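You operate a simulated robot arm through the tools that you are given. There is no shell and no other tool. Be economical: measure what you need, move in short steps, check, and stop when the job is done.

Carry out the task below with a simulated robot arm. There is one attempt and no reset: what you move stays moved.

## Task
Clean the empty drum: run 60 C with RINSE+.
Fine: water valve OPEN, switch on, door shut, then START; it may run on.
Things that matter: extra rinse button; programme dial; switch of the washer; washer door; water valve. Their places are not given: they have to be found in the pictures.

The check looks at the end state, three seconds after you hand in, the way a careful person would. Anything else that was tipped, shoved, dropped, spilled or broken makes it a failure.

## Robot
A 7-joint arm with a two-finger parallel gripper, fixed in place. Base frame: the origin is at the foot of the arm, x ahead of it, y to its left, z up. Units: mm, degrees, N and s.
With the tool pointing down near the work surface it reaches from about 100 to 620 mm from the base axis. Its first joint turns from -115.0 to 115.0 degrees. Payload 3.91 kg.
Tool frame: the origin (TCP) lies between the finger pads and is the grasp point; the fingertips stand 30 mm ahead of it; z points along the fingers, y is the line along which they close. Largest opening 110 mm; finger width 20, thickness 10; the body of the gripper, 48 by 112 mm, starts 55 mm behind the TCP.
Orientation is that of the tool frame in the base frame, as [roll, pitch, yaw] about the fixed x, y, z axes, in that order (R = Rz(yaw) Ry(pitch) Rx(roll)). With the fingers straight down and closing along the base's y, the tool's x points along the base's -x, its y along +y and its z along -z.

## Interface
- The arm moves only by the tool nudge_tool. Its argument "plan" is a list of rows, each a list of 3 entries, a list of its own where there are three numbers: the shift along the tool's x, y, z in mm, then the turn, a rotation vector about the tool's x, y, z in degrees, then the finger opening in mm, from 0 to 110. In form: [[[tx, ty, tz], [wx, wy, wz], hand], ...]. A call has 1 to 20 rows; each row shifts and turns the commanded pose from where the row before left it, along the tool's axes as they then stand. Rows are played at 5 a second. More than 50 mm and 8.6 degrees between two rows, or a gripper value outside its range, and nothing of the call is played. A pose out of reach is approached as far as the arm can. The call stops where the force on the tool passes 40 N (or 10 N more than at its start, if that is more) or the arm is blocked; 0.2 s more then pass. The fingers move at their own pace (about 108 mm/s each) and stop on an object; they squeeze with about 40 N. The grip force told is the motor's: it shows also when the fingers shut on nothing. Time passes only in rows, and 0.2 s behind the last, so rows that do not move let the fingers close. The reply holds the time, the measured pose of the TCP, the force on the tool along the base axes, the opening and the grip force, in the units named above and with some noise, with the torque about the TCP (base axes, N m) and any sound that the robot's microphone picked up.
- Cameras (640 x 400 px; columns grow to the right, rows downward): "scene" is fixed at [50.8, 502, 1460.3]; the picture's right is [0.06, -1.00, 0.00], its down [-0.88, -0.05, -0.47] and it looks along [0.47, 0.03, -0.88] (base axes); focal length 272 px, centre (320, 200). "wrist" rides on the gripper at [72, 17, -103] in the tool frame; the picture's right is [-0.23, 0.97, 0.00], its down [-0.76, -0.18, -0.62] and it looks along [-0.61, -0.14, 0.78] (tool axes); focal length 222 px, centre (320, 200).
- get_image(camera): a new picture of that camera. No time passes.
- lift_body(by): slides the trunk up (or, below 0, down) by that many mm; the arm rides with it, the base frame stays. It gives what a move gives, with no picture.
- measure_at(camera, pixels): there is no depth. For up to 12 entries [column, row, z] of the newest picture of that camera ("zoom" is the newest enlarged one), the place [x, y] in the base frame at which the ray of that pixel passes the height z, good to about 3 mm. No time passes.
- inspect(camera, box): a new picture of the part [left, top, right, bottom] of that camera's present view, enlarged. No time passes.
- hand_in(): hands the job in; it is judged then, once.

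Go step by step. Measure first, check grasps and placings, and put right what went wrong. The budget is 80 turns and 46 pictures, counting those below and the enlarged ones. Unless the task says otherwise, let go and move clear before handing in, and close with one line.

The tools are called after "Request:" as a command line: name --argument value ..., lists and objects as JSON in quotes. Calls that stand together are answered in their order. nudge_tool: Moves the arm, as the interface text tells. Its arguments: {"type":"object","properties":{"plan":{"type":"array"}},"required":["plan"]} The other tools are called the same way: lift_body (by) slides the trunk up or down; get_image (camera) takes a picture; measure_at (camera, pixels) gives the place at which the rays of pixels pass given heights; inspect (camera, box) takes an enlarged picture of a part of a camera's view; hand_in () hands the job in.

At the start:

```text
time: 0.0
eef_pos: [409.2, 335.4, 1138.4]
tool_rot: [-180.0, 0.1, -180.0]
wrist_force: [0.1, 0.9, -0.2]
torque: [0.0, 0.03, 0.0]
finger_gap: 110.1
grasp_force: 0.1
trunk travel left (down, up): [-825.0, 165.0]
```

scene: 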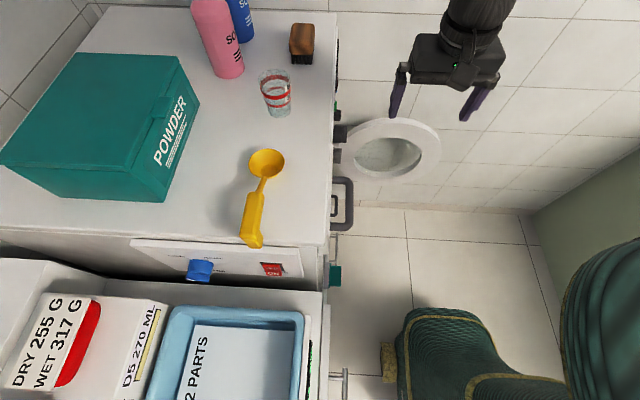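
wrist: 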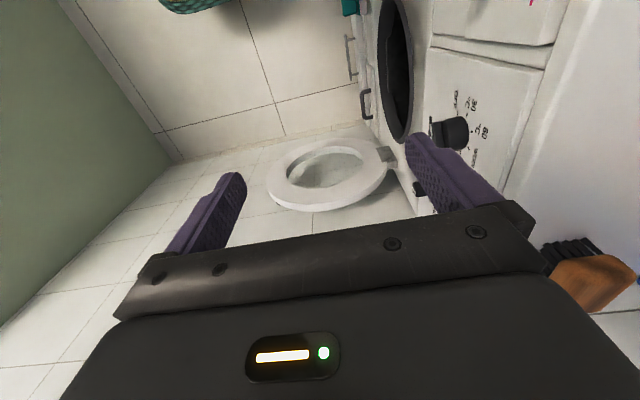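

The scene shows a machine on the left whose front faces -y, with an open round door at scene (390,150). The wrist view shows a dial at (450,130). I'll enlarge both before measuring.

Request:
inspect --camera "wrist" --box '[340, 0, 600, 220]'

Request:
inspect --camera "scene" --box '[100, 160, 420, 360]'

Request:
inspect --camera "scene" --box '[280, 20, 460, 240]'

```text
1.82 times, centred on (470, 110) of wrist
```

zoom: 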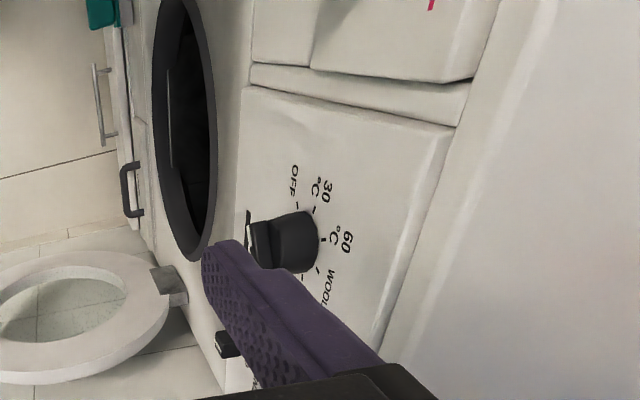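

```text
2.00 times, centred on (260, 260) of scene
```

zoom: 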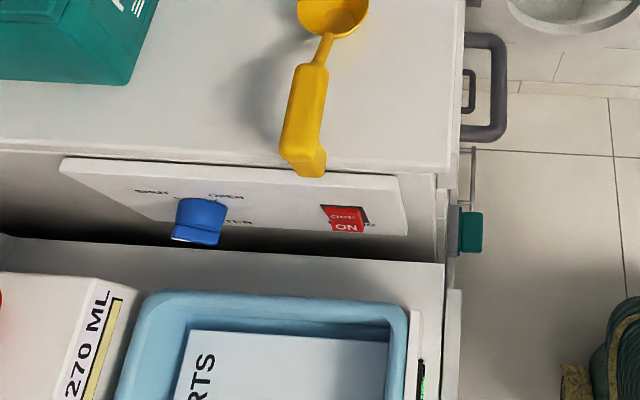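

```text
1.82 times, centred on (370, 130) of scene
```

zoom: 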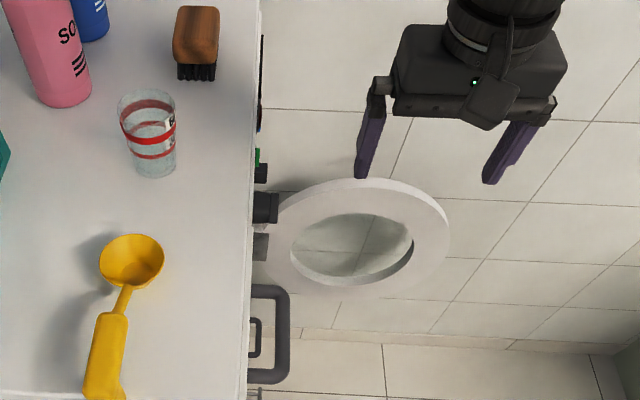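

Triangulating the two views puts the dial near (460, 475, 1006) on a front face at y≈490. The valve and the red OFF/ON rocker are on a side panel at low x. I'll turn the hand so the wrist camera looks toward +y, backing off slightly.

Request:
nudge_tool --plan '[[[0, -10, 0], [0, 0, 8.2], 60], [[0, -10, 0], [0, 0, 8.2], 40], [[0, -10, 0], [0, 0, 8.2], 20], [[0, -10, 0], [0, 0, 8.2], 0], [[0, 0, 0], [0, 0, 8.2], 0], [[0, 0, 0], [0, 0, 8.2], 0], [[0, 0, 0], [0, 0, 8.2], 0], [[0, 0, 0], [0, 0, 8.2], 0], [[0, 0, 0], [0, 0, 8.2], 0], [[0, 0, 0], [0, 0, 8.2], 0], [[0, 0, 0], [0, 0, 8.0], 0]]'

```text
time: 2.4
eef_pos: [400.2, 296.7, 1137.9]
tool_rot: [180.0, 0.0, 89.8]
wrist_force: [-0.1, 1.0, -0.8]
torque: [-0.02, 0.01, 0.03]
finger_gap: 0.2
grasp_force: 37.7
trunk travel left (down, up): [-825.0, 165.0]
```

The yaw turn worked. Next I'll pitch the tool up toward +y so it faces the machine front, backing off a bit in y.

Request:
nudge_tool --plan '[[[-25, 0, 0], [0, 8.2, 0], 0], [[-25, 0, 0], [0, 8.2, 0], 0], [[0, 0, 0], [0, 8.2, 0], 0], [[0, 0, 0], [0, 8.2, 0], 0], [[0, 0, 0], [0, 8.2, 0], 0], [[0, 0, 0], [0, 8.2, 0], 0], [[0, 0, 0], [0, 8.2, 0], 0], [[0, 0, 0], [0, 8.2, 0], 0], [[0, 0, 0], [0, 8.2, 0], 0], [[0, 0, 0], [0, 8.2, 0], 0], [[0, 0, 0], [0, 8.0, 0], 0]]'

Request:
get_image --camera "wrist"

```text
time: 4.8
eef_pos: [402.1, 245.8, 1134.8]
tool_rot: [1.8, -89.9, -91.9]
wrist_force: [0.1, 0.8, 0.3]
torque: [0.06, 0.03, 0.0]
finger_gap: 0.0
grasp_force: 37.6
trunk travel left (down, up): [-825.0, 165.0]
```

```text
40 pictures are left
```

wrist: 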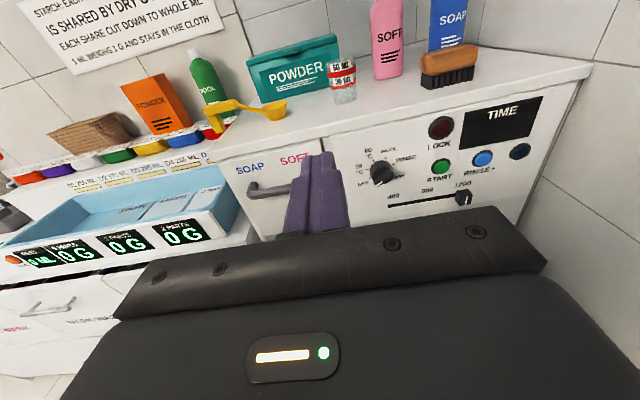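

The front panel is clear: dial (382,173), START (441,167), RINSE+ (482,158), LOCK (440,128) and a spin slider (463,198). I'll enlarge it for the markings.

Request:
inspect --camera "wrist" --box '[340, 90, 560, 220]'

Request:
inspect --camera "wrist" --box '[0, 0, 260, 180]'

```text
2.91 times, centred on (450, 155) of wrist
```

zoom: 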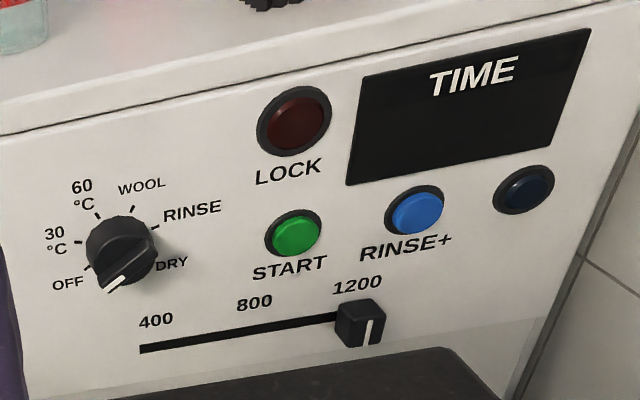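

```text
2.22 times, centred on (130, 90) of wrist
```

zoom: 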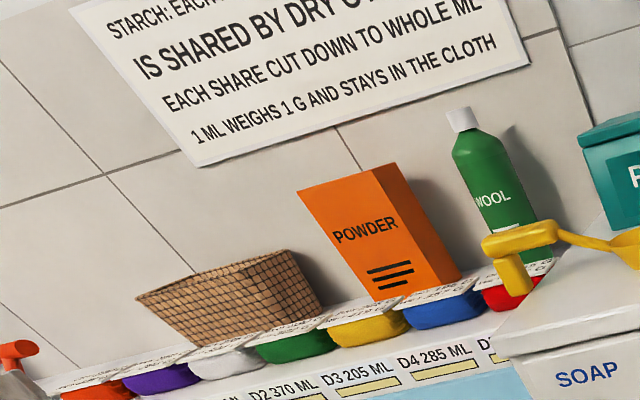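

I'll trace the rays for START, RINSE+, the dial centre, the machine's top edge and the lock lamp, to intersect them with the front plane.

Request:
measure_at --camera "wrist" --pixels '[[441, 167, 1000], [441, 167, 950], [482, 158, 1000], [482, 158, 950], [382, 173, 1000], [382, 173, 950], [463, 198, 1000], [463, 198, 950], [232, 98, 1080], [232, 98, 1050], [590, 66, 1080], [590, 66, 1050]]'

Request:
measure_at --camera "scene" --pixels '[[340, 134, 1000], [340, 134, 1050], [200, 268, 1000], [200, 268, 1100], [272, 269, 1000], [272, 269, 1100], [330, 245, 1000], [330, 245, 1100], [338, 10, 1000], [338, 10, 1100], [343, 188, 900], [439, 150, 900]]'

```text
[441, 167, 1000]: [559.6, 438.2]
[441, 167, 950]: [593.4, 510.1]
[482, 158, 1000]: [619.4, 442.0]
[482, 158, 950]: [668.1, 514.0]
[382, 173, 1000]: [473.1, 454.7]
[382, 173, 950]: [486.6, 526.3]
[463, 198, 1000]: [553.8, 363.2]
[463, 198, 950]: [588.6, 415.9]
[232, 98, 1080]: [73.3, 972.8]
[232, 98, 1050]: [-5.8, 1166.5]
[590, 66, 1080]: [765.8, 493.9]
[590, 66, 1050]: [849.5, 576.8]
```

```text
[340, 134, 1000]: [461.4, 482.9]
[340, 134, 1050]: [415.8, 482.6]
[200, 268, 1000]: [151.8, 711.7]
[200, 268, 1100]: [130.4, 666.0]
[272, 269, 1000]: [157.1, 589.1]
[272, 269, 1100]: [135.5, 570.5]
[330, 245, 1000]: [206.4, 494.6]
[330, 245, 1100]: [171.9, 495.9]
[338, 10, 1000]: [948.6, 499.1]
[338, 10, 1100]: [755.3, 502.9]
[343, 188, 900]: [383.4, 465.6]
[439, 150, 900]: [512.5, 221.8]
```

The front plane is y≈497 and the machine top z≈1083. The dial is near (478, 478, 982), START near (584, 490, 964) and RINSE+ near (652, 490, 967). I'll move closer to the dial to read its pointer.

Request:
nudge_tool --plan '[[[-24, 19, 20], [0, 0, 0], 0], [[-24, 19, 20], [0, 0, 0], 0], [[-24, 19, 20], [0, 0, 0], 0], [[-24, 19, 20], [0, 0, 0], 0]]'

Request:
get_image --camera "wrist"

```text
time: 5.8
eef_pos: [477.9, 327.3, 1039.0]
tool_rot: [-171.4, -90.0, 81.4]
wrist_force: [0.2, 0.1, 0.3]
torque: [-0.01, 0.0, 0.03]
finger_gap: 0.2
grasp_force: 38.3
trunk travel left (down, up): [-825.0, 165.0]
```

```text
37 pictures are left
```

wrist: 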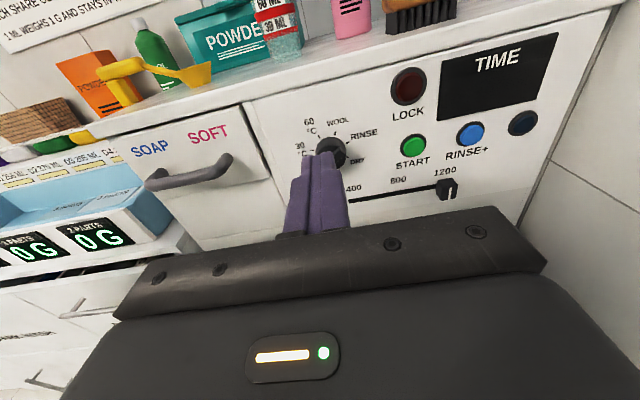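

The fingers partly hide the dial. I'll shift sideways to clear the view.

Request:
nudge_tool --plan '[[[0, -40, 10], [0, 0, 0], 0], [[0, -40, 10], [0, 0, 0], 0]]'

Request:
inspect --camera "wrist" --box '[300, 80, 460, 200]'

```text
time: 6.4
eef_pos: [397.6, 346.0, 1041.2]
tool_rot: [108.2, -89.9, 161.8]
wrist_force: [-0.1, -0.3, 0.0]
torque: [0.02, 0.01, 0.02]
finger_gap: 0.0
grasp_force: 37.3
trunk travel left (down, up): [-825.0, 165.0]
```

```text
3.33 times, centred on (380, 140) of wrist
```

zoom: 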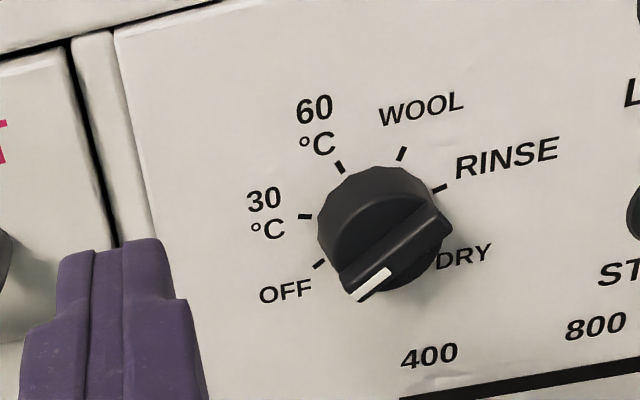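

The white pointer is at OFF, at lower left (zoom 370,283). I'll measure the six tick marks to get the turn from OFF to 60.

Request:
measure_at --camera "zoom" --pixels '[[319, 264, 1000], [319, 264, 950], [305, 216, 1000], [305, 216, 950], [340, 167, 1020], [340, 167, 970], [402, 153, 1020], [402, 153, 970], [438, 188, 1000], [438, 188, 950], [370, 283, 1000], [370, 283, 950]]'

Request:
measure_at --camera "zoom" --pixels '[[445, 222, 1000], [445, 222, 950], [352, 280, 1000], [352, 280, 950], [435, 250, 1000], [435, 250, 950], [320, 225, 1000], [320, 225, 950], [375, 170, 1000], [375, 170, 950], [400, 293, 1000], [400, 293, 950]]'

```text
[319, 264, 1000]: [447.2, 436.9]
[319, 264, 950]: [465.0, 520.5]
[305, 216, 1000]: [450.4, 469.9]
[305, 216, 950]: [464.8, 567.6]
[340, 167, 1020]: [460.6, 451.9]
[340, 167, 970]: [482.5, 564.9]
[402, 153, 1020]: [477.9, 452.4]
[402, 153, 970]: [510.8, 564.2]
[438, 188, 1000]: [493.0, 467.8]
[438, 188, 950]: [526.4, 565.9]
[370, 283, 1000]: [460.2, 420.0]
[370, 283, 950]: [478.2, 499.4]
```

```text
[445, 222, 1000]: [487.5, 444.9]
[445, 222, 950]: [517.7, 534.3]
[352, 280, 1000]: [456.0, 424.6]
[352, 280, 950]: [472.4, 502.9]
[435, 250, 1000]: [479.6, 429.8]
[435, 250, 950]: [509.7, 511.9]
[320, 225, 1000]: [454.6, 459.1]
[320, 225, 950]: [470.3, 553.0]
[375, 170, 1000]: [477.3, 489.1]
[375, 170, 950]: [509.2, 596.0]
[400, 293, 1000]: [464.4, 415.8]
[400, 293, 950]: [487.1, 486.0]
```

Fitting the ticks gives a dial axis at x≈479.5, z≈976, a radius of about 26 and a knob face near y≈470. OFF sits at about -122° and 60 at about -25°, so the turn is about 98° clockwise. I'll line up with the axis and roll the hand so the fingers straddle the pointer bar.

Request:
nudge_tool --plan '[[[-22, 27.3, 0], [0, 0, 0], 10], [[-22, 27.3, 0], [0, 0, 0], 20], [[-21.2, 27.3, 0], [0, 0, 0], 40], [[0, 0, 0], [0, 0, -8.2], 40], [[0, 0, 0], [0, 0, -8.2], 40], [[0, 0, 0], [0, 0, -8.2], 40], [[0, 0, 0], [0, 0, -8.2], 40], [[0, 0, 0], [0, 0, -8.2], 40], [[0, 0, 0], [0, 0, -8.2], 40], [[0, 0, 0], [0, 0, -8.2], 40], [[0, 0, 0], [0, 0, -8.2], 40], [[0, 0, 0], [0, 0, -8.2], 40], [[0, 0, 0], [0, 0, -8.2], 40], [[0, 0, 0], [0, 0, -8.2], 40], [[0, 0, 0], [0, 0, -8.2], 40], [[0, 0, 0], [0, 0, -8.2], 40], [[0, 0, 0], [0, 0, -8.2], 40], [[0, 0, 0], [0, 0, -7.2], 40]]'

Request:
get_image --camera "wrist"

```text
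time: 10.2
eef_pos: [488.5, 341.6, 982.0]
tool_rot: [91.6, 34.2, -179.0]
wrist_force: [0.2, -1.2, -1.3]
torque: [0.02, -0.02, -0.03]
finger_gap: 40.1
grasp_force: 0.0
trunk travel left (down, up): [-825.0, 165.0]
```

```text
35 pictures are left
```

wrist: 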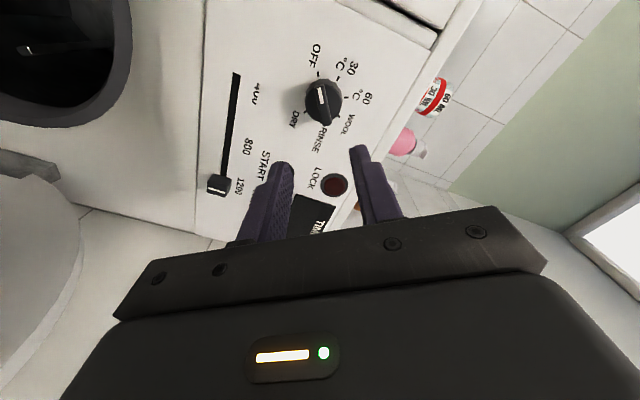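

The roll was reached (tool x points left-down at 124°), but the TCP reads (488.5, 982), about 9 and 6 mm off. I'll zoom on the dial and re-measure it from this near view.

Request:
inspect --camera "wrist" --box '[260, 30, 420, 150]'

Request:
nudge_tool --plan '[[[0, 0, 0], [0, 0, 0], 40]]'

```text
3.33 times, centred on (340, 90) of wrist
```

zoom: 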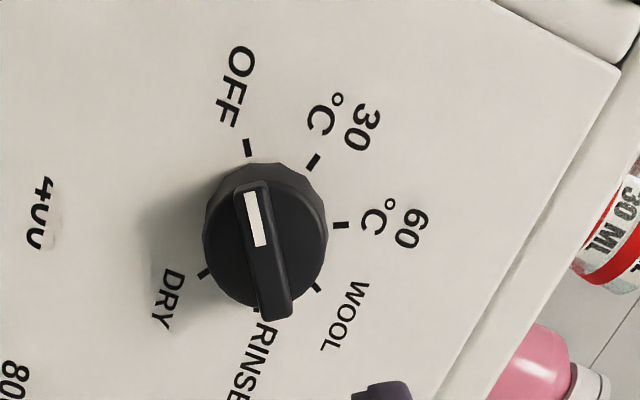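

```text
time: 10.6
eef_pos: [488.0, 342.3, 981.7]
tool_rot: [91.5, 34.1, -179.1]
wrist_force: [0.4, 0.0, 0.0]
torque: [0.01, 0.01, -0.01]
finger_gap: 39.7
grasp_force: 0.0
trunk travel left (down, up): [-825.0, 165.0]
```

Request:
measure_at --camera "zoom" --pixels '[[265, 250, 1000], [265, 250, 960], [247, 148, 1000], [247, 148, 960], [313, 161, 1000], [313, 161, 960], [341, 225, 1000], [341, 225, 970], [316, 288, 1010], [316, 288, 970], [204, 273, 1000], [204, 273, 950]]'

```text
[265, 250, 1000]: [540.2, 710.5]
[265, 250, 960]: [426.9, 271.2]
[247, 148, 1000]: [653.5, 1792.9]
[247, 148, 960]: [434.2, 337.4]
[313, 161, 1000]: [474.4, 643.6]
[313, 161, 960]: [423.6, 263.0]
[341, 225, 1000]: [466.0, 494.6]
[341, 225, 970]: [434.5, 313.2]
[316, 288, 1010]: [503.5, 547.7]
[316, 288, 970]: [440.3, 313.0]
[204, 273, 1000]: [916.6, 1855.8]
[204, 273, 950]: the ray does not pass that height
```

The near view confirms the axis at (478, 977) and shows the bar at OFF. I'll correct the offset and the slight tilt, then advance with the fingers open.

Request:
nudge_tool --plan '[[[11.1, 1.5, 0], [-1.1, -0.7, 0], 40], [[0, 0, 25], [0, 0, 0], 40], [[0, 0, 25], [0, 0, 0], 40], [[0, 0, 25], [0, 0, 0], 40], [[0, 0, 18], [0, 0, 0], 40], [[0, 0, 0], [0, 0, 0], 40]]'

Request:
get_image --camera "wrist"

```text
time: 12.2
eef_pos: [502.4, 425.9, 1002.8]
tool_rot: [91.6, 38.9, -179.4]
wrist_force: [0.3, 0.4, -0.3]
torque: [-0.01, 0.01, -0.01]
finger_gap: 40.0
grasp_force: 0.1
trunk travel left (down, up): [-825.0, 165.0]
stopped in row 6: the arm was blocked; the commanded pose is now the measured one
```

```text
33 pictures are left
```

wrist: 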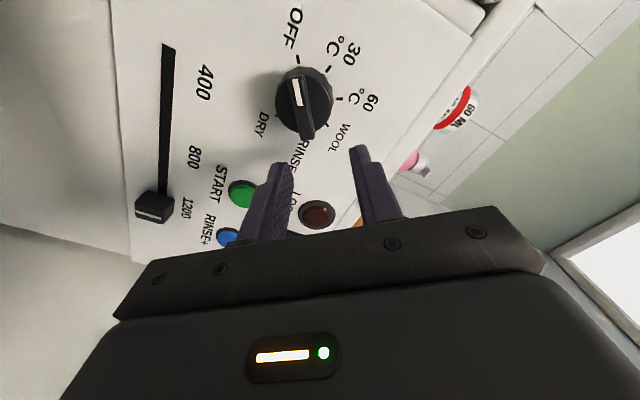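

The arm was blocked and drifted to (502, 426, 1003), which looks like a wrist joint limit at this roll. I'll back off and roll the other way by about 186°, so the fingers take the bar from the opposite end.

Request:
nudge_tool --plan '[[[0, 0, -45], [0, 0, 0], 40], [[0, 0, -45], [0, 0, 8.5], 40], [[0, 0, 0], [0, 0, 8.5], 40], [[0, 0, 0], [0, 0, 8.5], 40], [[0, 0, 0], [0, 0, 8.5], 40], [[0, 0, 0], [0, 0, 8.5], 40], [[0, 0, 0], [0, 0, 8.5], 40], [[0, 0, 0], [0, 0, 8.5], 40], [[0, 0, 0], [0, 0, 8.5], 40], [[0, 0, 0], [0, 0, 8.5], 40], [[0, 0, 0], [0, 0, 8.5], 40], [[0, 0, 0], [0, 0, 8.5], 40], [[0, 0, 0], [0, 0, 8.5], 40], [[0, 0, 0], [0, 0, 8.5], 40], [[0, 0, 0], [0, 0, 8.5], 40], [[0, 0, 0], [0, 0, 8.5], 40], [[0, 0, 0], [0, 0, 8.5], 40], [[0, 0, 0], [0, 0, 8.5], 40], [[0, 0, 0], [0, 0, 8.5], 40], [[0, 0, 0], [0, 0, 8.5], 40]]'

Request:
nudge_tool --plan '[[[0, 0, 0], [0, 0, 8.5], 40], [[0, 0, 0], [0, 0, 8.5], 40], [[0, 0, 0], [0, 0, 7.5], 40], [[0, 0, 0], [0, 0, 0], 40]]'

```text
time: 16.4
eef_pos: [500.6, 336.9, 1002.1]
tool_rot: [-91.9, -56.9, 1.3]
wrist_force: [-0.4, -0.4, -0.3]
torque: [-0.02, 0.03, 0.0]
finger_gap: 40.0
grasp_force: 0.0
trunk travel left (down, up): [-825.0, 165.0]
```

```text
time: 17.4
eef_pos: [499.3, 337.3, 1001.8]
tool_rot: [-91.3, -32.4, 0.3]
wrist_force: [0.6, 0.1, -0.3]
torque: [-0.02, 0.0, 0.0]
finger_gap: 39.9
grasp_force: 0.1
trunk travel left (down, up): [-825.0, 165.0]
```

The hand is now at +57°. I'll correct the position to the dial axis, level the tool and advance to y≈445.

Request:
nudge_tool --plan '[[[-31.3, 9.5, 0], [0.93, 0.59, 0], 40], [[0, 0, 30], [0, 0, 0], 40], [[0, 0, 30], [0, 0, 0], 40], [[0, 0, 30], [0, 0, 0], 40], [[0, 0, 10], [0, 0, 0], 40], [[0, 0, 0], [0, 0, 0], 40]]'

Request:
get_image --camera "wrist"

```text
time: 18.8
eef_pos: [479.3, 436.6, 976.7]
tool_rot: [-90.1, -32.5, -0.5]
wrist_force: [-1.0, -0.1, -1.0]
torque: [0.04, 0.01, 0.0]
finger_gap: 40.3
grasp_force: 0.1
trunk travel left (down, up): [-825.0, 165.0]
```

```text
32 pictures are left
```

wrist: 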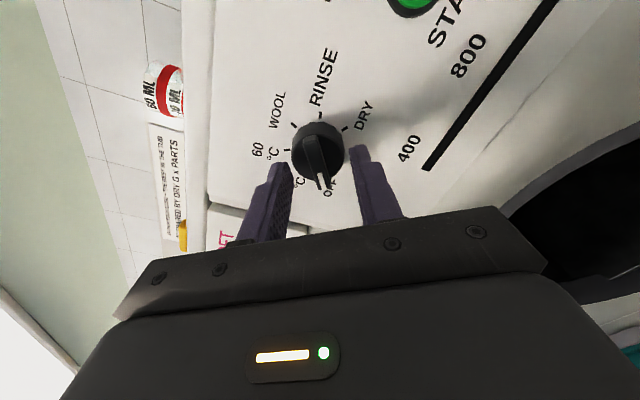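

The bar sits between the fingers and is aligned with them. I'll advance 11 mm and close.

Request:
nudge_tool --plan '[[[0, 0, 6], [0, 0, 0], 40], [[0, 0, 5], [0, 0, 0], 40], [[0, 0, 0], [0, 0, 0], 20], [[0, 0, 0], [0, 0, 0], 0], [[0, 0, 0], [0, 0, 0], 0]]'

```text
time: 20.0
eef_pos: [478.4, 443.7, 979.0]
tool_rot: [-89.7, -32.5, -0.5]
wrist_force: [-6.0, -31.7, 3.4]
torque: [0.34, 0.01, 0.36]
finger_gap: 9.5
grasp_force: 45.2
trunk travel left (down, up): [-825.0, 165.0]
```

The fingers hold the bar (gap 9.5), but they press 32 N into the cap. I'll ease back 4 mm and turn 98° clockwise.

Request:
nudge_tool --plan '[[[0, 0, -4], [0, 0, 0], 0], [[0, 0, 0], [0, 0, 8.2], 0], [[0, 0, 0], [0, 0, 8.2], 0], [[0, 0, 0], [0, 0, 8.2], 0], [[0, 0, 0], [0, 0, 8.2], 0], [[0, 0, 0], [0, 0, 8.2], 0], [[0, 0, 0], [0, 0, 8.2], 0], [[0, 0, 0], [0, 0, 8.2], 0], [[0, 0, 0], [0, 0, 8.2], 0], [[0, 0, 0], [0, 0, 8.2], 0], [[0, 0, 0], [0, 0, 8.2], 0], [[0, 0, 0], [0, 0, 8.2], 0], [[0, 0, 0], [0, 0, 7.8], 0], [[0, 0, 0], [0, 0, 0], 0]]'

Request:
get_image --camera "wrist"

```text
time: 23.0
eef_pos: [478.2, 445.1, 977.2]
tool_rot: [-90.2, 65.6, -0.5]
wrist_force: [-3.1, 2.2, 0.4]
torque: [-0.95, 0.01, -0.12]
finger_gap: 10.0
grasp_force: 44.9
trunk travel left (down, up): [-825.0, 165.0]
```

```text
31 pictures are left
```

wrist: 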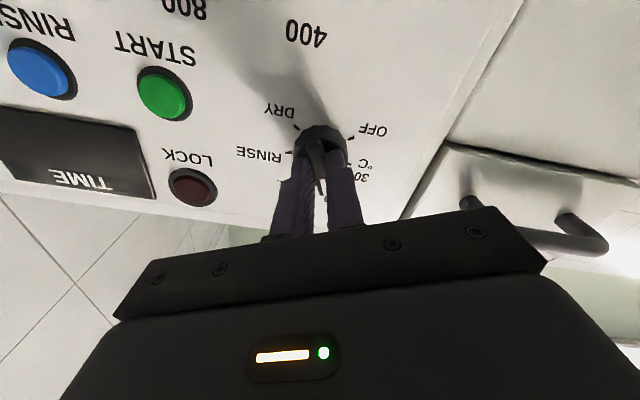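

The dial turned the full amount. I'll release, back off, roll part of the way back and check the pointer.

Request:
nudge_tool --plan '[[[0, 0, 0], [0, 0, 0], 20], [[0, 0, 0], [0, 0, 0], 40], [[0, 0, -30], [0, 0, 0], 40], [[0, 0, -40], [0, 0, 0], 40], [[0, 0, -40], [0, 0, 0], 30], [[0, 0, 0], [0, 0, -8.5], 0], [[0, 0, 0], [0, 0, -8.5], 0], [[0, 0, 0], [0, 0, -8.5], 0], [[0, 0, 0], [0, 0, -8.5], 0], [[0, 0, 0], [0, 0, -8.5], 0], [[0, 0, 0], [0, 0, -8.5], 0], [[0, 0, 0], [0, 0, -8.5], 0], [[0, 0, 0], [0, 0, -8.5], 0], [[0, 0, 0], [0, 0, -8.5], 0], [[0, 0, 0], [0, 0, -8.5], 0], [[0, 0, 0], [0, 0, -8.5], 0], [[0, 0, 0], [0, 0, -8.5], 0]]'

Request:
get_image --camera "wrist"

```text
time: 26.6
eef_pos: [478.5, 332.8, 977.9]
tool_rot: [-89.9, -36.6, -0.4]
wrist_force: [-0.7, 0.2, 0.7]
torque: [0.02, -0.02, 0.05]
finger_gap: 0.0
grasp_force: 37.9
trunk travel left (down, up): [-825.0, 165.0]
```

```text
30 pictures are left
```

wrist: 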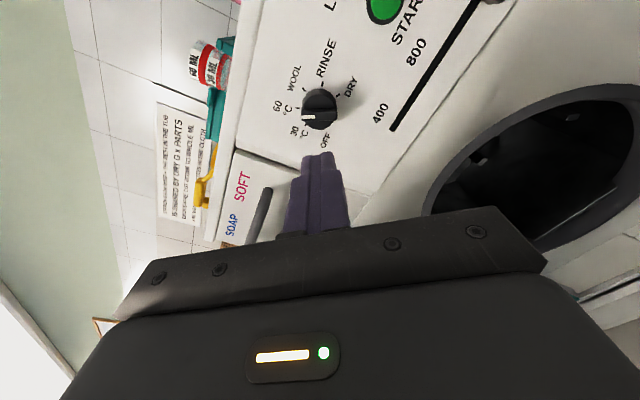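

Request:
inspect --camera "wrist" --box '[260, 50, 380, 150]'

```text
4.00 times, centred on (320, 100) of wrist
```

zoom: 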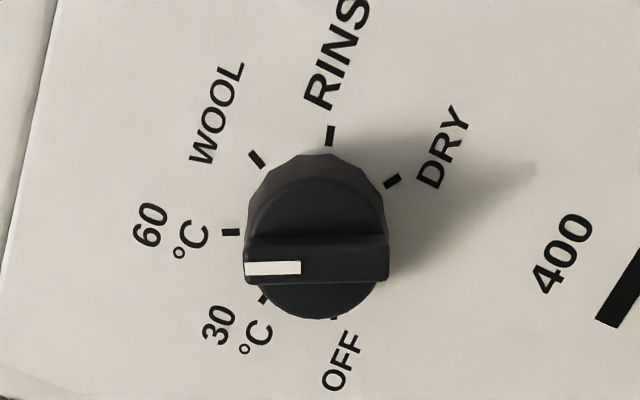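

The bar is parallel to the radial 60 °C tick (zoom 231,232), so the dial is set. Next is the side panel: I'll unroll, rise and move toward low x, then yaw to face +x.

Request:
nudge_tool --plan '[[[0, 0, 0], [0, 0, -8.5], 0], [[0, 0, 0], [0, 0, -8.5], 0], [[0, 0, 0], [0, 0, -8.5], 0], [[0, 0, 0], [0, 0, -8.5], 0], [[0, 0, 0], [0, 0, -8.5], 0], [[0, 0, 0], [0, 0, -8.5], 0], [[0, 0, 0], [0, 0, -2.4], 0], [[30, -38, 0], [0, 0, 0], 0], [[30, -38, 0], [0, 0, 0], 0], [[30, -38, 0], [0, 0, 0], 0], [[30, -38, 0], [0, 0, 0], 0], [[30, -38, 0], [0, 0, 0], 0], [[30, -38, 0], [0, 0, 0], 0], [[0, 0, 0], [-8.5, 0, 0], 0], [[0, 0, 0], [-8.5, 0, 0], 0], [[0, 0, 0], [-8.5, 0, 0], 0], [[0, 0, 0], [-8.5, 0, 0], 0], [[0, 0, 0], [-8.5, 0, 0], 0]]'

Request:
nudge_tool --plan '[[[0, 0, 0], [-8.5, 0, 0], 0], [[0, 0, 0], [-8.5, 0, 0], 0], [[0, 0, 0], [-8.5, 0, 0], 0], [[0, 0, 0], [-8.5, 0, 0], 0], [[0, 0, 0], [-8.5, 0, 0], 0], [[0, 0, 0], [-5, 0, 0], 0], [[0, 0, 0], [0, 0, 0], 0]]'

Request:
get_image --camera "wrist"

Request:
get_image --camera "scene"

```text
time: 29.0
eef_pos: [361.5, 318.7, 1089.5]
tool_rot: [129.1, -78.6, 141.4]
wrist_force: [0.6, 0.4, 0.0]
torque: [0.01, -0.02, 0.03]
finger_gap: 0.0
grasp_force: 38.0
trunk travel left (down, up): [-825.0, 165.0]
stopped in row 11: the arm was blocked; the commanded pose is now the measured one
```

```text
time: 29.5
eef_pos: [381.7, 303.4, 1100.5]
tool_rot: [118.5, -65.2, 142.0]
wrist_force: [0.3, -0.4, -0.7]
torque: [0.01, 0.01, 0.01]
finger_gap: 0.0
grasp_force: 36.9
trunk travel left (down, up): [-825.0, 165.0]
stopped in row 2: the arm was blocked; the commanded pose is now the measured one
```

```text
28 pictures are left
```

wrist: 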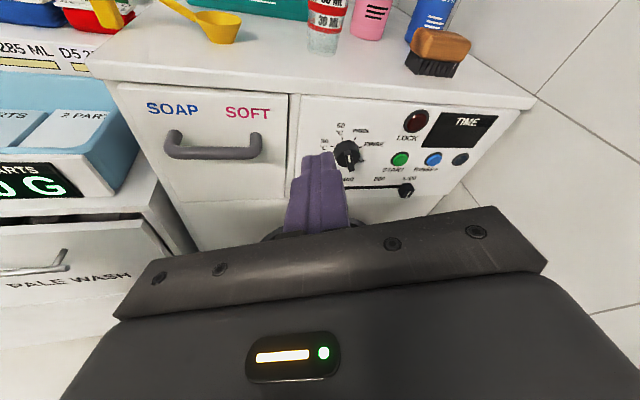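

```text
27 pictures are left
```

scene: 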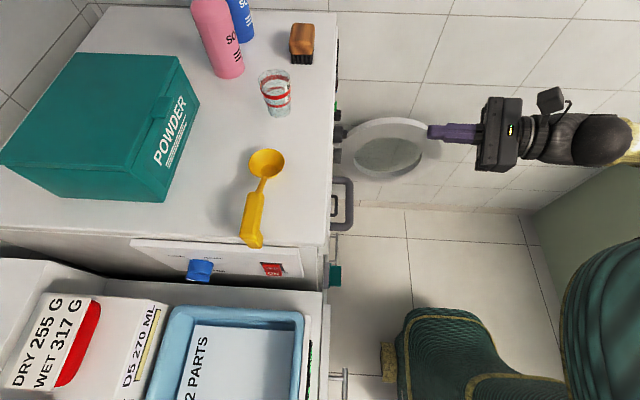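

The move was blocked because the arm folds too far with a horizontal tool at low x. Pointing the tool down was easy there, so I'll retrace to that pose and approach the side panel from above with a tilt.

Request:
nudge_tool --plan '[[[0, 0, -10], [2.28, -7.51, 0.86], 0], [[0, 0, -10], [2.28, -7.51, 0.86], 0], [[0, 0, 0], [2.28, -7.51, 0.86], 0], [[0, 0, 0], [2.28, -7.51, 0.86], 0], [[0, 0, 0], [2.28, -7.51, 0.86], 0], [[0, 0, 0], [2.28, -7.51, 0.86], 0], [[0, 0, 0], [2.28, -7.51, 0.86], 0], [[0, 0, 0], [2.28, -7.51, 0.86], 0], [[0, 0, 0], [2.28, -7.51, 0.86], 0], [[0, 0, 0], [2.28, -7.51, 0.86], 0], [[0, 0, 0], [0, 0, -8.5], 0], [[0, 0, 0], [0, 0, -8.5], 0], [[0, 0, 0], [0, 0, -8.5], 0], [[0, 0, 0], [0, 0, -8.5], 0], [[0, 0, 0], [0, 0, -8.5], 0], [[0, 0, 0], [0, 0, -8.5], 0], [[0, 0, 0], [0, 0, -8.5], 0], [[0, 0, 0], [0, 0, -8.5], 0], [[0, 0, 0], [0, 0, -8.5], 0], [[0, 0, 0], [0, 0, -8.5], 0]]'

```text
time: 33.7
eef_pos: [377.3, 283.7, 1106.0]
tool_rot: [179.9, -0.2, 175.0]
wrist_force: [0.5, 1.1, -0.1]
torque: [0.0, 0.04, 0.0]
finger_gap: 0.1
grasp_force: 37.4
trunk travel left (down, up): [-825.0, 165.0]
```

The tool points down again. I'll rise and move over toward the side panel at low x to look at it.

Request:
nudge_tool --plan '[[[0, 0, -40], [0, 0, -5], 0], [[0, 0, -40], [0, 0, 0], 0], [[42, 22, 0], [0, 0, 0], 0], [[42, 22, 0], [0, 0, 0], 0], [[42, 22, 0], [0, 0, 0], 0], [[42, 22, 0], [0, 0, 0], 0], [[42, 22, 0], [0, 0, 0], 0], [[42, 22, 0], [0, 0, 0], 0], [[42, 22, 0], [0, 0, 0], 0], [[0, 0, 0], [0, 0, 0], 0]]'

Request:
get_image --camera "wrist"

```text
time: 35.9
eef_pos: [84.7, 437.3, 1186.9]
tool_rot: [179.7, -0.2, 179.8]
wrist_force: [-0.3, 0.2, -0.2]
torque: [0.02, -0.01, 0.0]
finger_gap: 0.0
grasp_force: 37.9
trunk travel left (down, up): [-825.0, 165.0]
```

```text
26 pictures are left
```

wrist: 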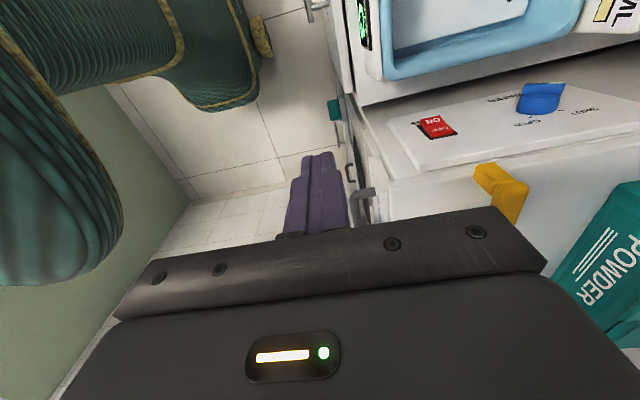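

I'll triangulate the rocker (wrist 436,127; scene 272,269), valve (wrist 540,97; scene 200,268) and tray edges against the scene picture.

Request:
inspect --camera "wrist" --box '[360, 30, 640, 205]'

Request:
measure_at --camera "wrist" --pixels '[[436, 127, 1050], [436, 127, 950], [540, 97, 1050], [540, 97, 950], [388, 125, 1050], [388, 125, 950], [430, 170, 1050], [430, 170, 950], [392, 78, 1050], [392, 78, 950], [365, 107, 1050], [365, 107, 950]]'

Request:
measure_at --camera "scene" --pixels '[[272, 269, 1050], [272, 269, 950], [200, 268, 1050], [200, 268, 950], [303, 278, 1050], [303, 278, 950], [299, 249, 1050], [299, 249, 950], [302, 316, 1050], [302, 316, 950], [322, 293, 1050], [322, 293, 950]]'

```text
2.29 times, centred on (500, 118) of wrist
```

zoom: 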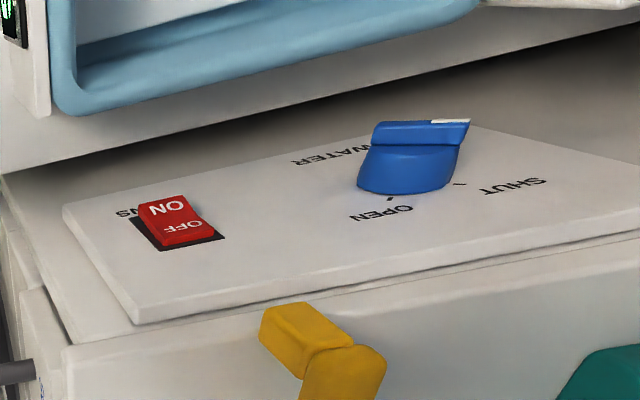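

```text
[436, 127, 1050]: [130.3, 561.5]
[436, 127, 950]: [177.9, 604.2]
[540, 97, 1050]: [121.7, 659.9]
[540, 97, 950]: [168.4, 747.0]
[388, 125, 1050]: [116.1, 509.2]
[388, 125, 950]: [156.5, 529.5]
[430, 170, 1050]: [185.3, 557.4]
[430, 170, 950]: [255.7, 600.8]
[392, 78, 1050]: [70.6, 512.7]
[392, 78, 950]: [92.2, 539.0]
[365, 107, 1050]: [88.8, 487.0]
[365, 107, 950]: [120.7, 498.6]
```

```text
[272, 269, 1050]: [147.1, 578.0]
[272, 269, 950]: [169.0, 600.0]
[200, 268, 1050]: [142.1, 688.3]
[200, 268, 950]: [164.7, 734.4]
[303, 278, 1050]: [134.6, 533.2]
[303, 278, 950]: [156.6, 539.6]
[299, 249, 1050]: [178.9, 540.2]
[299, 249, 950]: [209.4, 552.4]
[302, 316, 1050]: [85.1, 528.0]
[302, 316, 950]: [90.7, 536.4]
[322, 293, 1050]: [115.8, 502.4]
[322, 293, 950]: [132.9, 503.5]
```

The panel is almost vertical at x≈160, spanning z≈940–1060. The rocker is near (161, 592, 983) and the valve knob near (158, 722, 977). I'll zoom into both from the scene camera.

Request:
inspect --camera "scene" --box '[130, 230, 310, 300]'

Request:
inspect --camera "wrist" --box '[480, 60, 620, 150]'

```text
3.56 times, centred on (220, 265) of scene
```

zoom: 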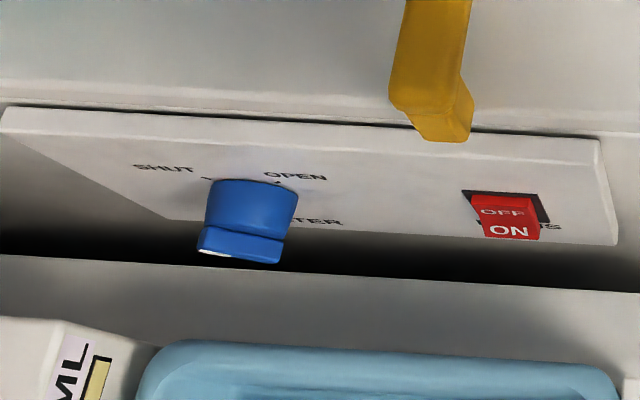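

```text
4.44 times, centred on (550, 105) of wrist
```

zoom: 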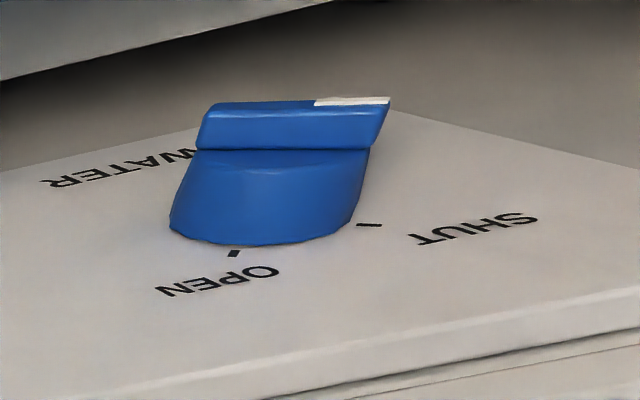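

The valve pointer is at SHUT (10:30) and OPEN is at 1:30, with the knob centre near (707, 992) in y and z. The rocker's ON half sticks out at about (159, 591, 970). I'll tilt the tool 35° toward +x and move in front of the rocker, well clear of the overhanging spoon.

Request:
nudge_tool --plan '[[[0, 0, 0], [0, -7, 0], 0], [[0, 0, 0], [0, -7, 0], 0], [[0, 0, 0], [0, -7, 0], 0], [[0, 0, 0], [0, -7, 0], 0], [[0, 0, 0], [0, -7, 0], 0], [[11.5, 30.8, 18.1], [0, 0, 0], 0], [[11.5, 30.8, 18.1], [0, 0, 0], 0], [[11.5, 30.8, 18.1], [0, 0, 0], 0], [[11.5, 30.8, 18.1], [0, 0, 0], 0], [[11.5, 30.8, 18.1], [0, 0, 0], 0], [[0, 0, 0], [0, 0, 0], 0]]'

Request:
get_image --camera "scene"

```text
time: 38.3
eef_pos: [88.3, 593.1, 1080.9]
tool_rot: [179.7, 34.8, 179.8]
wrist_force: [-0.2, -0.1, 0.9]
torque: [-0.01, -0.02, 0.0]
finger_gap: 0.0
grasp_force: 37.5
trunk travel left (down, up): [-825.0, 165.0]
```

```text
22 pictures are left
```

scene: 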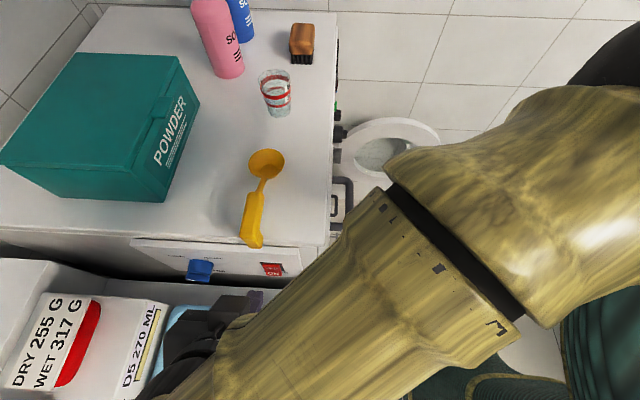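

The pose was reached cleanly. I'll lower to the ON half and press in toward +x in small steps.

Request:
nudge_tool --plan '[[[11, -0.7, 30.6], [0, 0, 0], 0], [[11, -0.7, 30.6], [0, 0, 0], 0], [[11, -0.7, 30.6], [0, 0, 0], 0], [[-4.1, 0, 2.9], [0, 0, 0], 0], [[-4.1, 0, 2.9], [0, 0, 0], 0], [[-4.1, 0, 2.9], [0, 0, 0], 0], [[-4.1, 0, 2.9], [0, 0, 0], 0], [[-4.1, 0, 2.9], [0, 0, 0], 0], [[0, 0, 0], [0, 0, 0], 0]]'

Request:
get_image --camera "wrist"

```text
time: 40.3
eef_pos: [134.4, 591.1, 985.4]
tool_rot: [179.8, 34.6, 180.0]
wrist_force: [-22.0, -2.6, -2.1]
torque: [0.21, 0.46, -0.05]
finger_gap: 0.0
grasp_force: 37.5
trunk travel left (down, up): [-825.0, 165.0]
```

```text
21 pictures are left
```

wrist: 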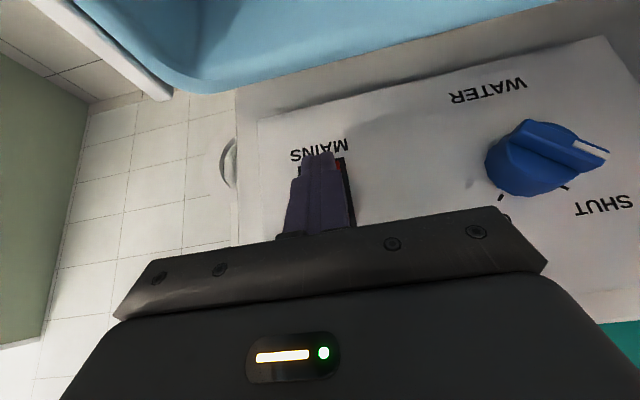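

The finger is on the rocker at 22 N with no click reported. I'll press 6 mm more, then back off and look.

Request:
nudge_tool --plan '[[[-2.5, 0, 1.7], [0, 0, 0], 0], [[-2.5, 0, 1.7], [0, 0, 0], 0], [[0, 0, 0], [0, 0, 0], 0]]'

Request:
nudge_tool --plan '[[[20, 0, -14], [0, 0, 0], 0], [[20, 0, -14], [0, 0, 0], 0], [[0, 40, 0], [0, 0, 0], 0], [[0, 0, 0], [0, 0, 0], 0]]'

Request:
get_image --camera "wrist"

```text
time: 40.8
eef_pos: [134.6, 590.7, 984.7]
tool_rot: [179.6, 33.9, -179.6]
wrist_force: [-12.7, -0.5, 1.7]
torque: [0.1, 0.21, -0.06]
finger_gap: 0.2
grasp_force: 37.7
trunk travel left (down, up): [-825.0, 165.0]
stopped in row 2: the force on the tool passed its limit at 41 N (the readings are from after the stop); the commanded pose is now the measured one
```

```text
time: 41.8
eef_pos: [89.9, 631.6, 986.0]
tool_rot: [179.8, 34.3, -179.7]
wrist_force: [0.3, 0.4, -0.4]
torque: [0.03, -0.01, 0.03]
finger_gap: 0.0
grasp_force: 37.5
trunk travel left (down, up): [-825.0, 165.0]
```

```text
20 pictures are left
```

wrist: 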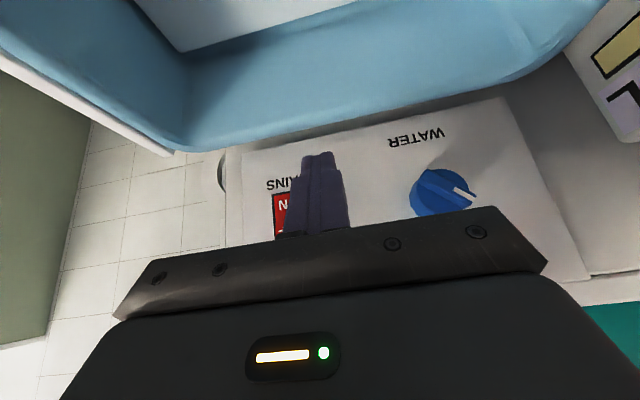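

Request:
inspect --camera "scene" --box '[130, 230, 310, 330]'

```text
3.56 times, centred on (220, 280) of scene
```

zoom: 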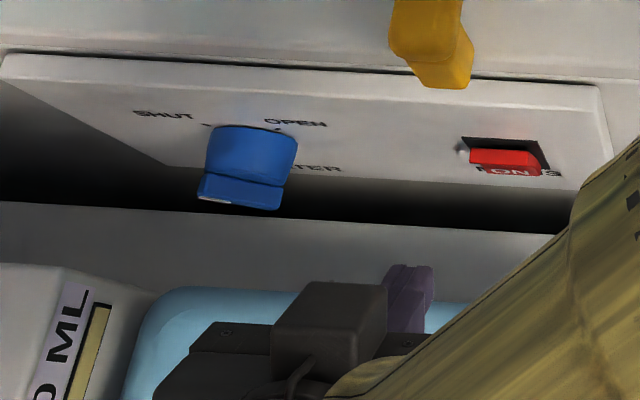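

The rocker has flipped: ON is pressed in and OFF stands out. Next I'll look closely at the valve knob.

Request:
inspect --camera "wrist" --box '[370, 100, 530, 220]'

```text
3.33 times, centred on (450, 160) of wrist
```

zoom: 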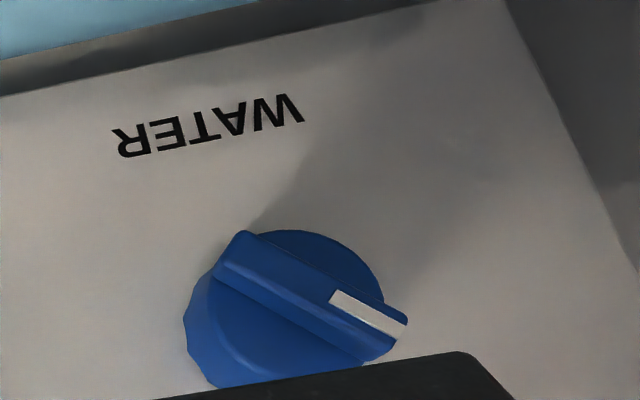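

Request:
measure_at --camera "zoom" --pixels '[[230, 258, 1000], [230, 258, 960], [385, 342, 1020], [385, 342, 980], [308, 300, 1010], [308, 300, 970], [210, 128, 960], [210, 128, 920]]'

Request:
measure_at --camera "scene" --pixels '[[187, 281, 1000], [187, 281, 960], [209, 283, 1000], [209, 283, 960], [198, 281, 1000], [198, 281, 970]]'

```text
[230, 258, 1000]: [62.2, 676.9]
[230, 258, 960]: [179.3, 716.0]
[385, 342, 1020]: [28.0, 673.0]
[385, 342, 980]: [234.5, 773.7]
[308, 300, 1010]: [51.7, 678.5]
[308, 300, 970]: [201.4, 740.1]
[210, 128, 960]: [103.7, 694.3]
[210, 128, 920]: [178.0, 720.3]
```

```text
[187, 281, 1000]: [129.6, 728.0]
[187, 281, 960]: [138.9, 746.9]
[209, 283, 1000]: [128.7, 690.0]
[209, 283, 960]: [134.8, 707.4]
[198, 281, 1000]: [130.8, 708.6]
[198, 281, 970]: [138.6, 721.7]
```

The bar's centre is (132, 711, 989), lying 45° from lower right to upper left (SHUT). I'll put the fingertip beside the bar's lower end on the -y side and push it toward +y, which turns the knob clockwise toward OPEN.

Request:
nudge_tool --plan '[[[-2, 22, -2.9], [0, 0, 0], 0], [[-2, 22, -2.9], [0, 0, 0], 0], [[-9.5, 0, 6.5], [0, 0, 0], 0], [[-9.5, 0, 6.5], [0, 0, 0], 0], [[0, 5, 0], [0, 0, 0], 0], [[0, 5, 0], [0, 0, 0], 0], [[0, 5, 0], [0, 0, 0], 0], [[0, 5, 0], [0, 0, 0], 0], [[0, 0, 0], [0, 0, 0], 0]]'

Request:
get_image --camera "wrist"

```text
time: 43.8
eef_pos: [111.5, 696.4, 994.1]
tool_rot: [179.8, 34.2, -179.8]
wrist_force: [0.1, -0.3, 0.1]
torque: [-0.01, -0.04, 0.0]
finger_gap: 0.0
grasp_force: 37.7
trunk travel left (down, up): [-825.0, 165.0]
```

```text
17 pictures are left
```

wrist: 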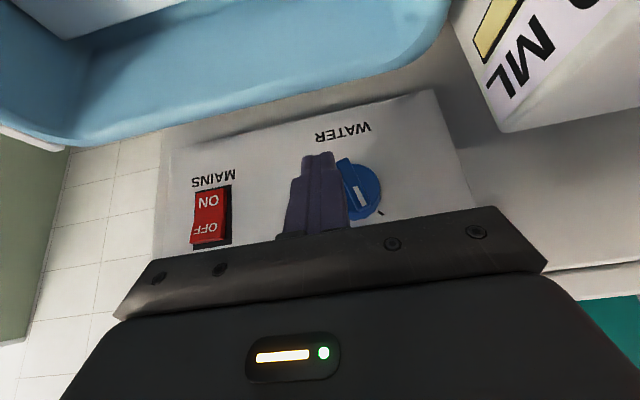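

The knob is turning, with the bar now roughly upright (359,190) and almost no force. I'll follow the arc, going lower and further to +y.

Request:
nudge_tool --plan '[[[2.26, 1, 3.3], [0, 0, 0], 0], [[2.26, 3, 3.3], [0, 0, 0], 0], [[0, 3, 0], [0, 0, 0], 0], [[0, 3, 0], [0, 0, 0], 0], [[0, 0, 0], [0, 0, 0], 0]]'

Request:
inspect --camera "wrist" --box '[280, 110, 440, 230]'

```text
time: 45.0
eef_pos: [112.4, 698.2, 987.9]
tool_rot: [179.8, 34.3, -179.8]
wrist_force: [-1.1, -0.4, 0.2]
torque: [-0.03, -0.03, -0.03]
finger_gap: 0.0
grasp_force: 38.3
out of reach, approached as far as the arm can: row 2, 4
trunk travel left (down, up): [-825.0, 165.0]
```

```text
3.33 times, centred on (360, 170) of wrist
```

zoom: 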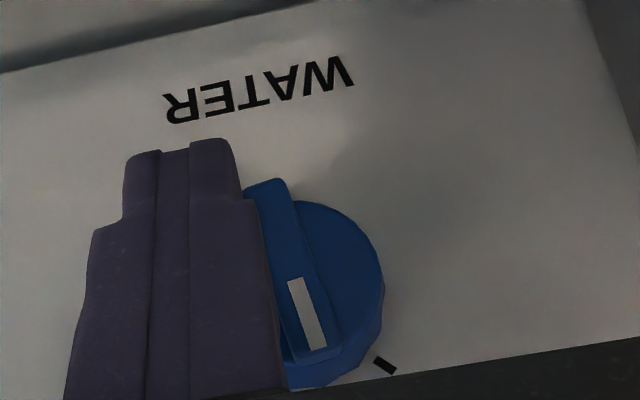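

The bar is vertical now, but the arm runs out of reach at y≈698. Tilting the tool 20° toward +y about the TCP pulls the wrist back and swings the tip further along.

Request:
nudge_tool --plan '[[[0, 0, 0], [-5.5, 0, 3.76], 0], [[0, 0, 0], [-5.5, 0, 3.76], 0], [[0, 0, 0], [-5.5, 0, 3.76], 0], [[0, 0, 0], [0, 0, 0], 0]]'

Request:
inspect --camera "wrist" --box '[280, 110, 440, 230]'

```text
time: 46.0
eef_pos: [111.0, 698.1, 989.3]
tool_rot: [155.9, 31.9, 167.0]
wrist_force: [0.0, 0.7, -0.9]
torque: [-0.01, -0.01, -0.01]
finger_gap: 0.3
grasp_force: 37.5
trunk travel left (down, up): [-825.0, 165.0]
```

```text
3.33 times, centred on (360, 170) of wrist
```

zoom: 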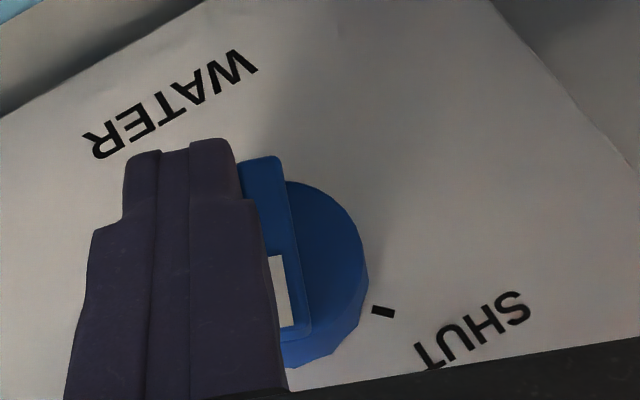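

The bar is about 20° past vertical and moving with the finger. I'll tilt 15° more while pushing +y and slightly down.

Request:
nudge_tool --plan '[[[2, 4, 3], [0, 0, 0], 0], [[2, 4, 3], [-6.2, 0, 4.2], 0], [[0, 0, 0], [-6.2, 0, 4.2], 0], [[0, 0, 0], [0, 0, 0], 0]]'

Request:
get_image --camera "wrist"

```text
time: 47.0
eef_pos: [110.5, 703.6, 981.9]
tool_rot: [140.2, 27.3, 159.0]
wrist_force: [-5.3, -31.4, -18.0]
torque: [-0.58, 0.45, -0.64]
finger_gap: 0.0
grasp_force: 37.2
trunk travel left (down, up): [-825.0, 165.0]
```

```text
14 pictures are left
```

wrist: 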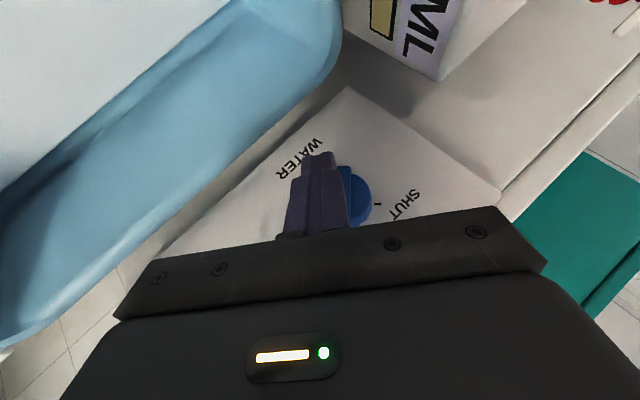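

The force rose to about 36 N, probably the OPEN end stop. I'll back away and check the pointer.

Request:
nudge_tool --plan '[[[0, -8, 0], [0, 0, 0], 0], [[15, -6, -15], [0, 0, 0], 0], [[15, -20, -20], [0, 0, 0], 0], [[0, -30, -20], [0, 0, 0], 0], [[0, 0, 0], [0, 0, 0], 0]]'

Request:
inspect --camera "wrist" --box '[260, 90, 460, 240]'

```text
time: 48.2
eef_pos: [55.9, 640.1, 970.7]
tool_rot: [139.6, 27.4, 158.9]
wrist_force: [0.2, 0.2, 0.4]
torque: [-0.02, -0.02, -0.01]
finger_gap: 0.0
grasp_force: 38.0
trunk travel left (down, up): [-825.0, 165.0]
```

```text
2.67 times, centred on (360, 165) of wrist
```

zoom: 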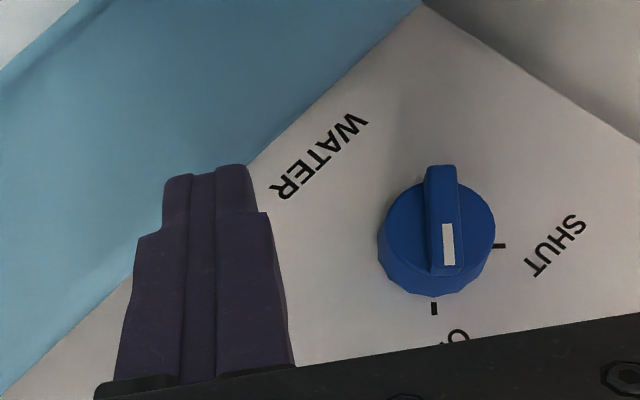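

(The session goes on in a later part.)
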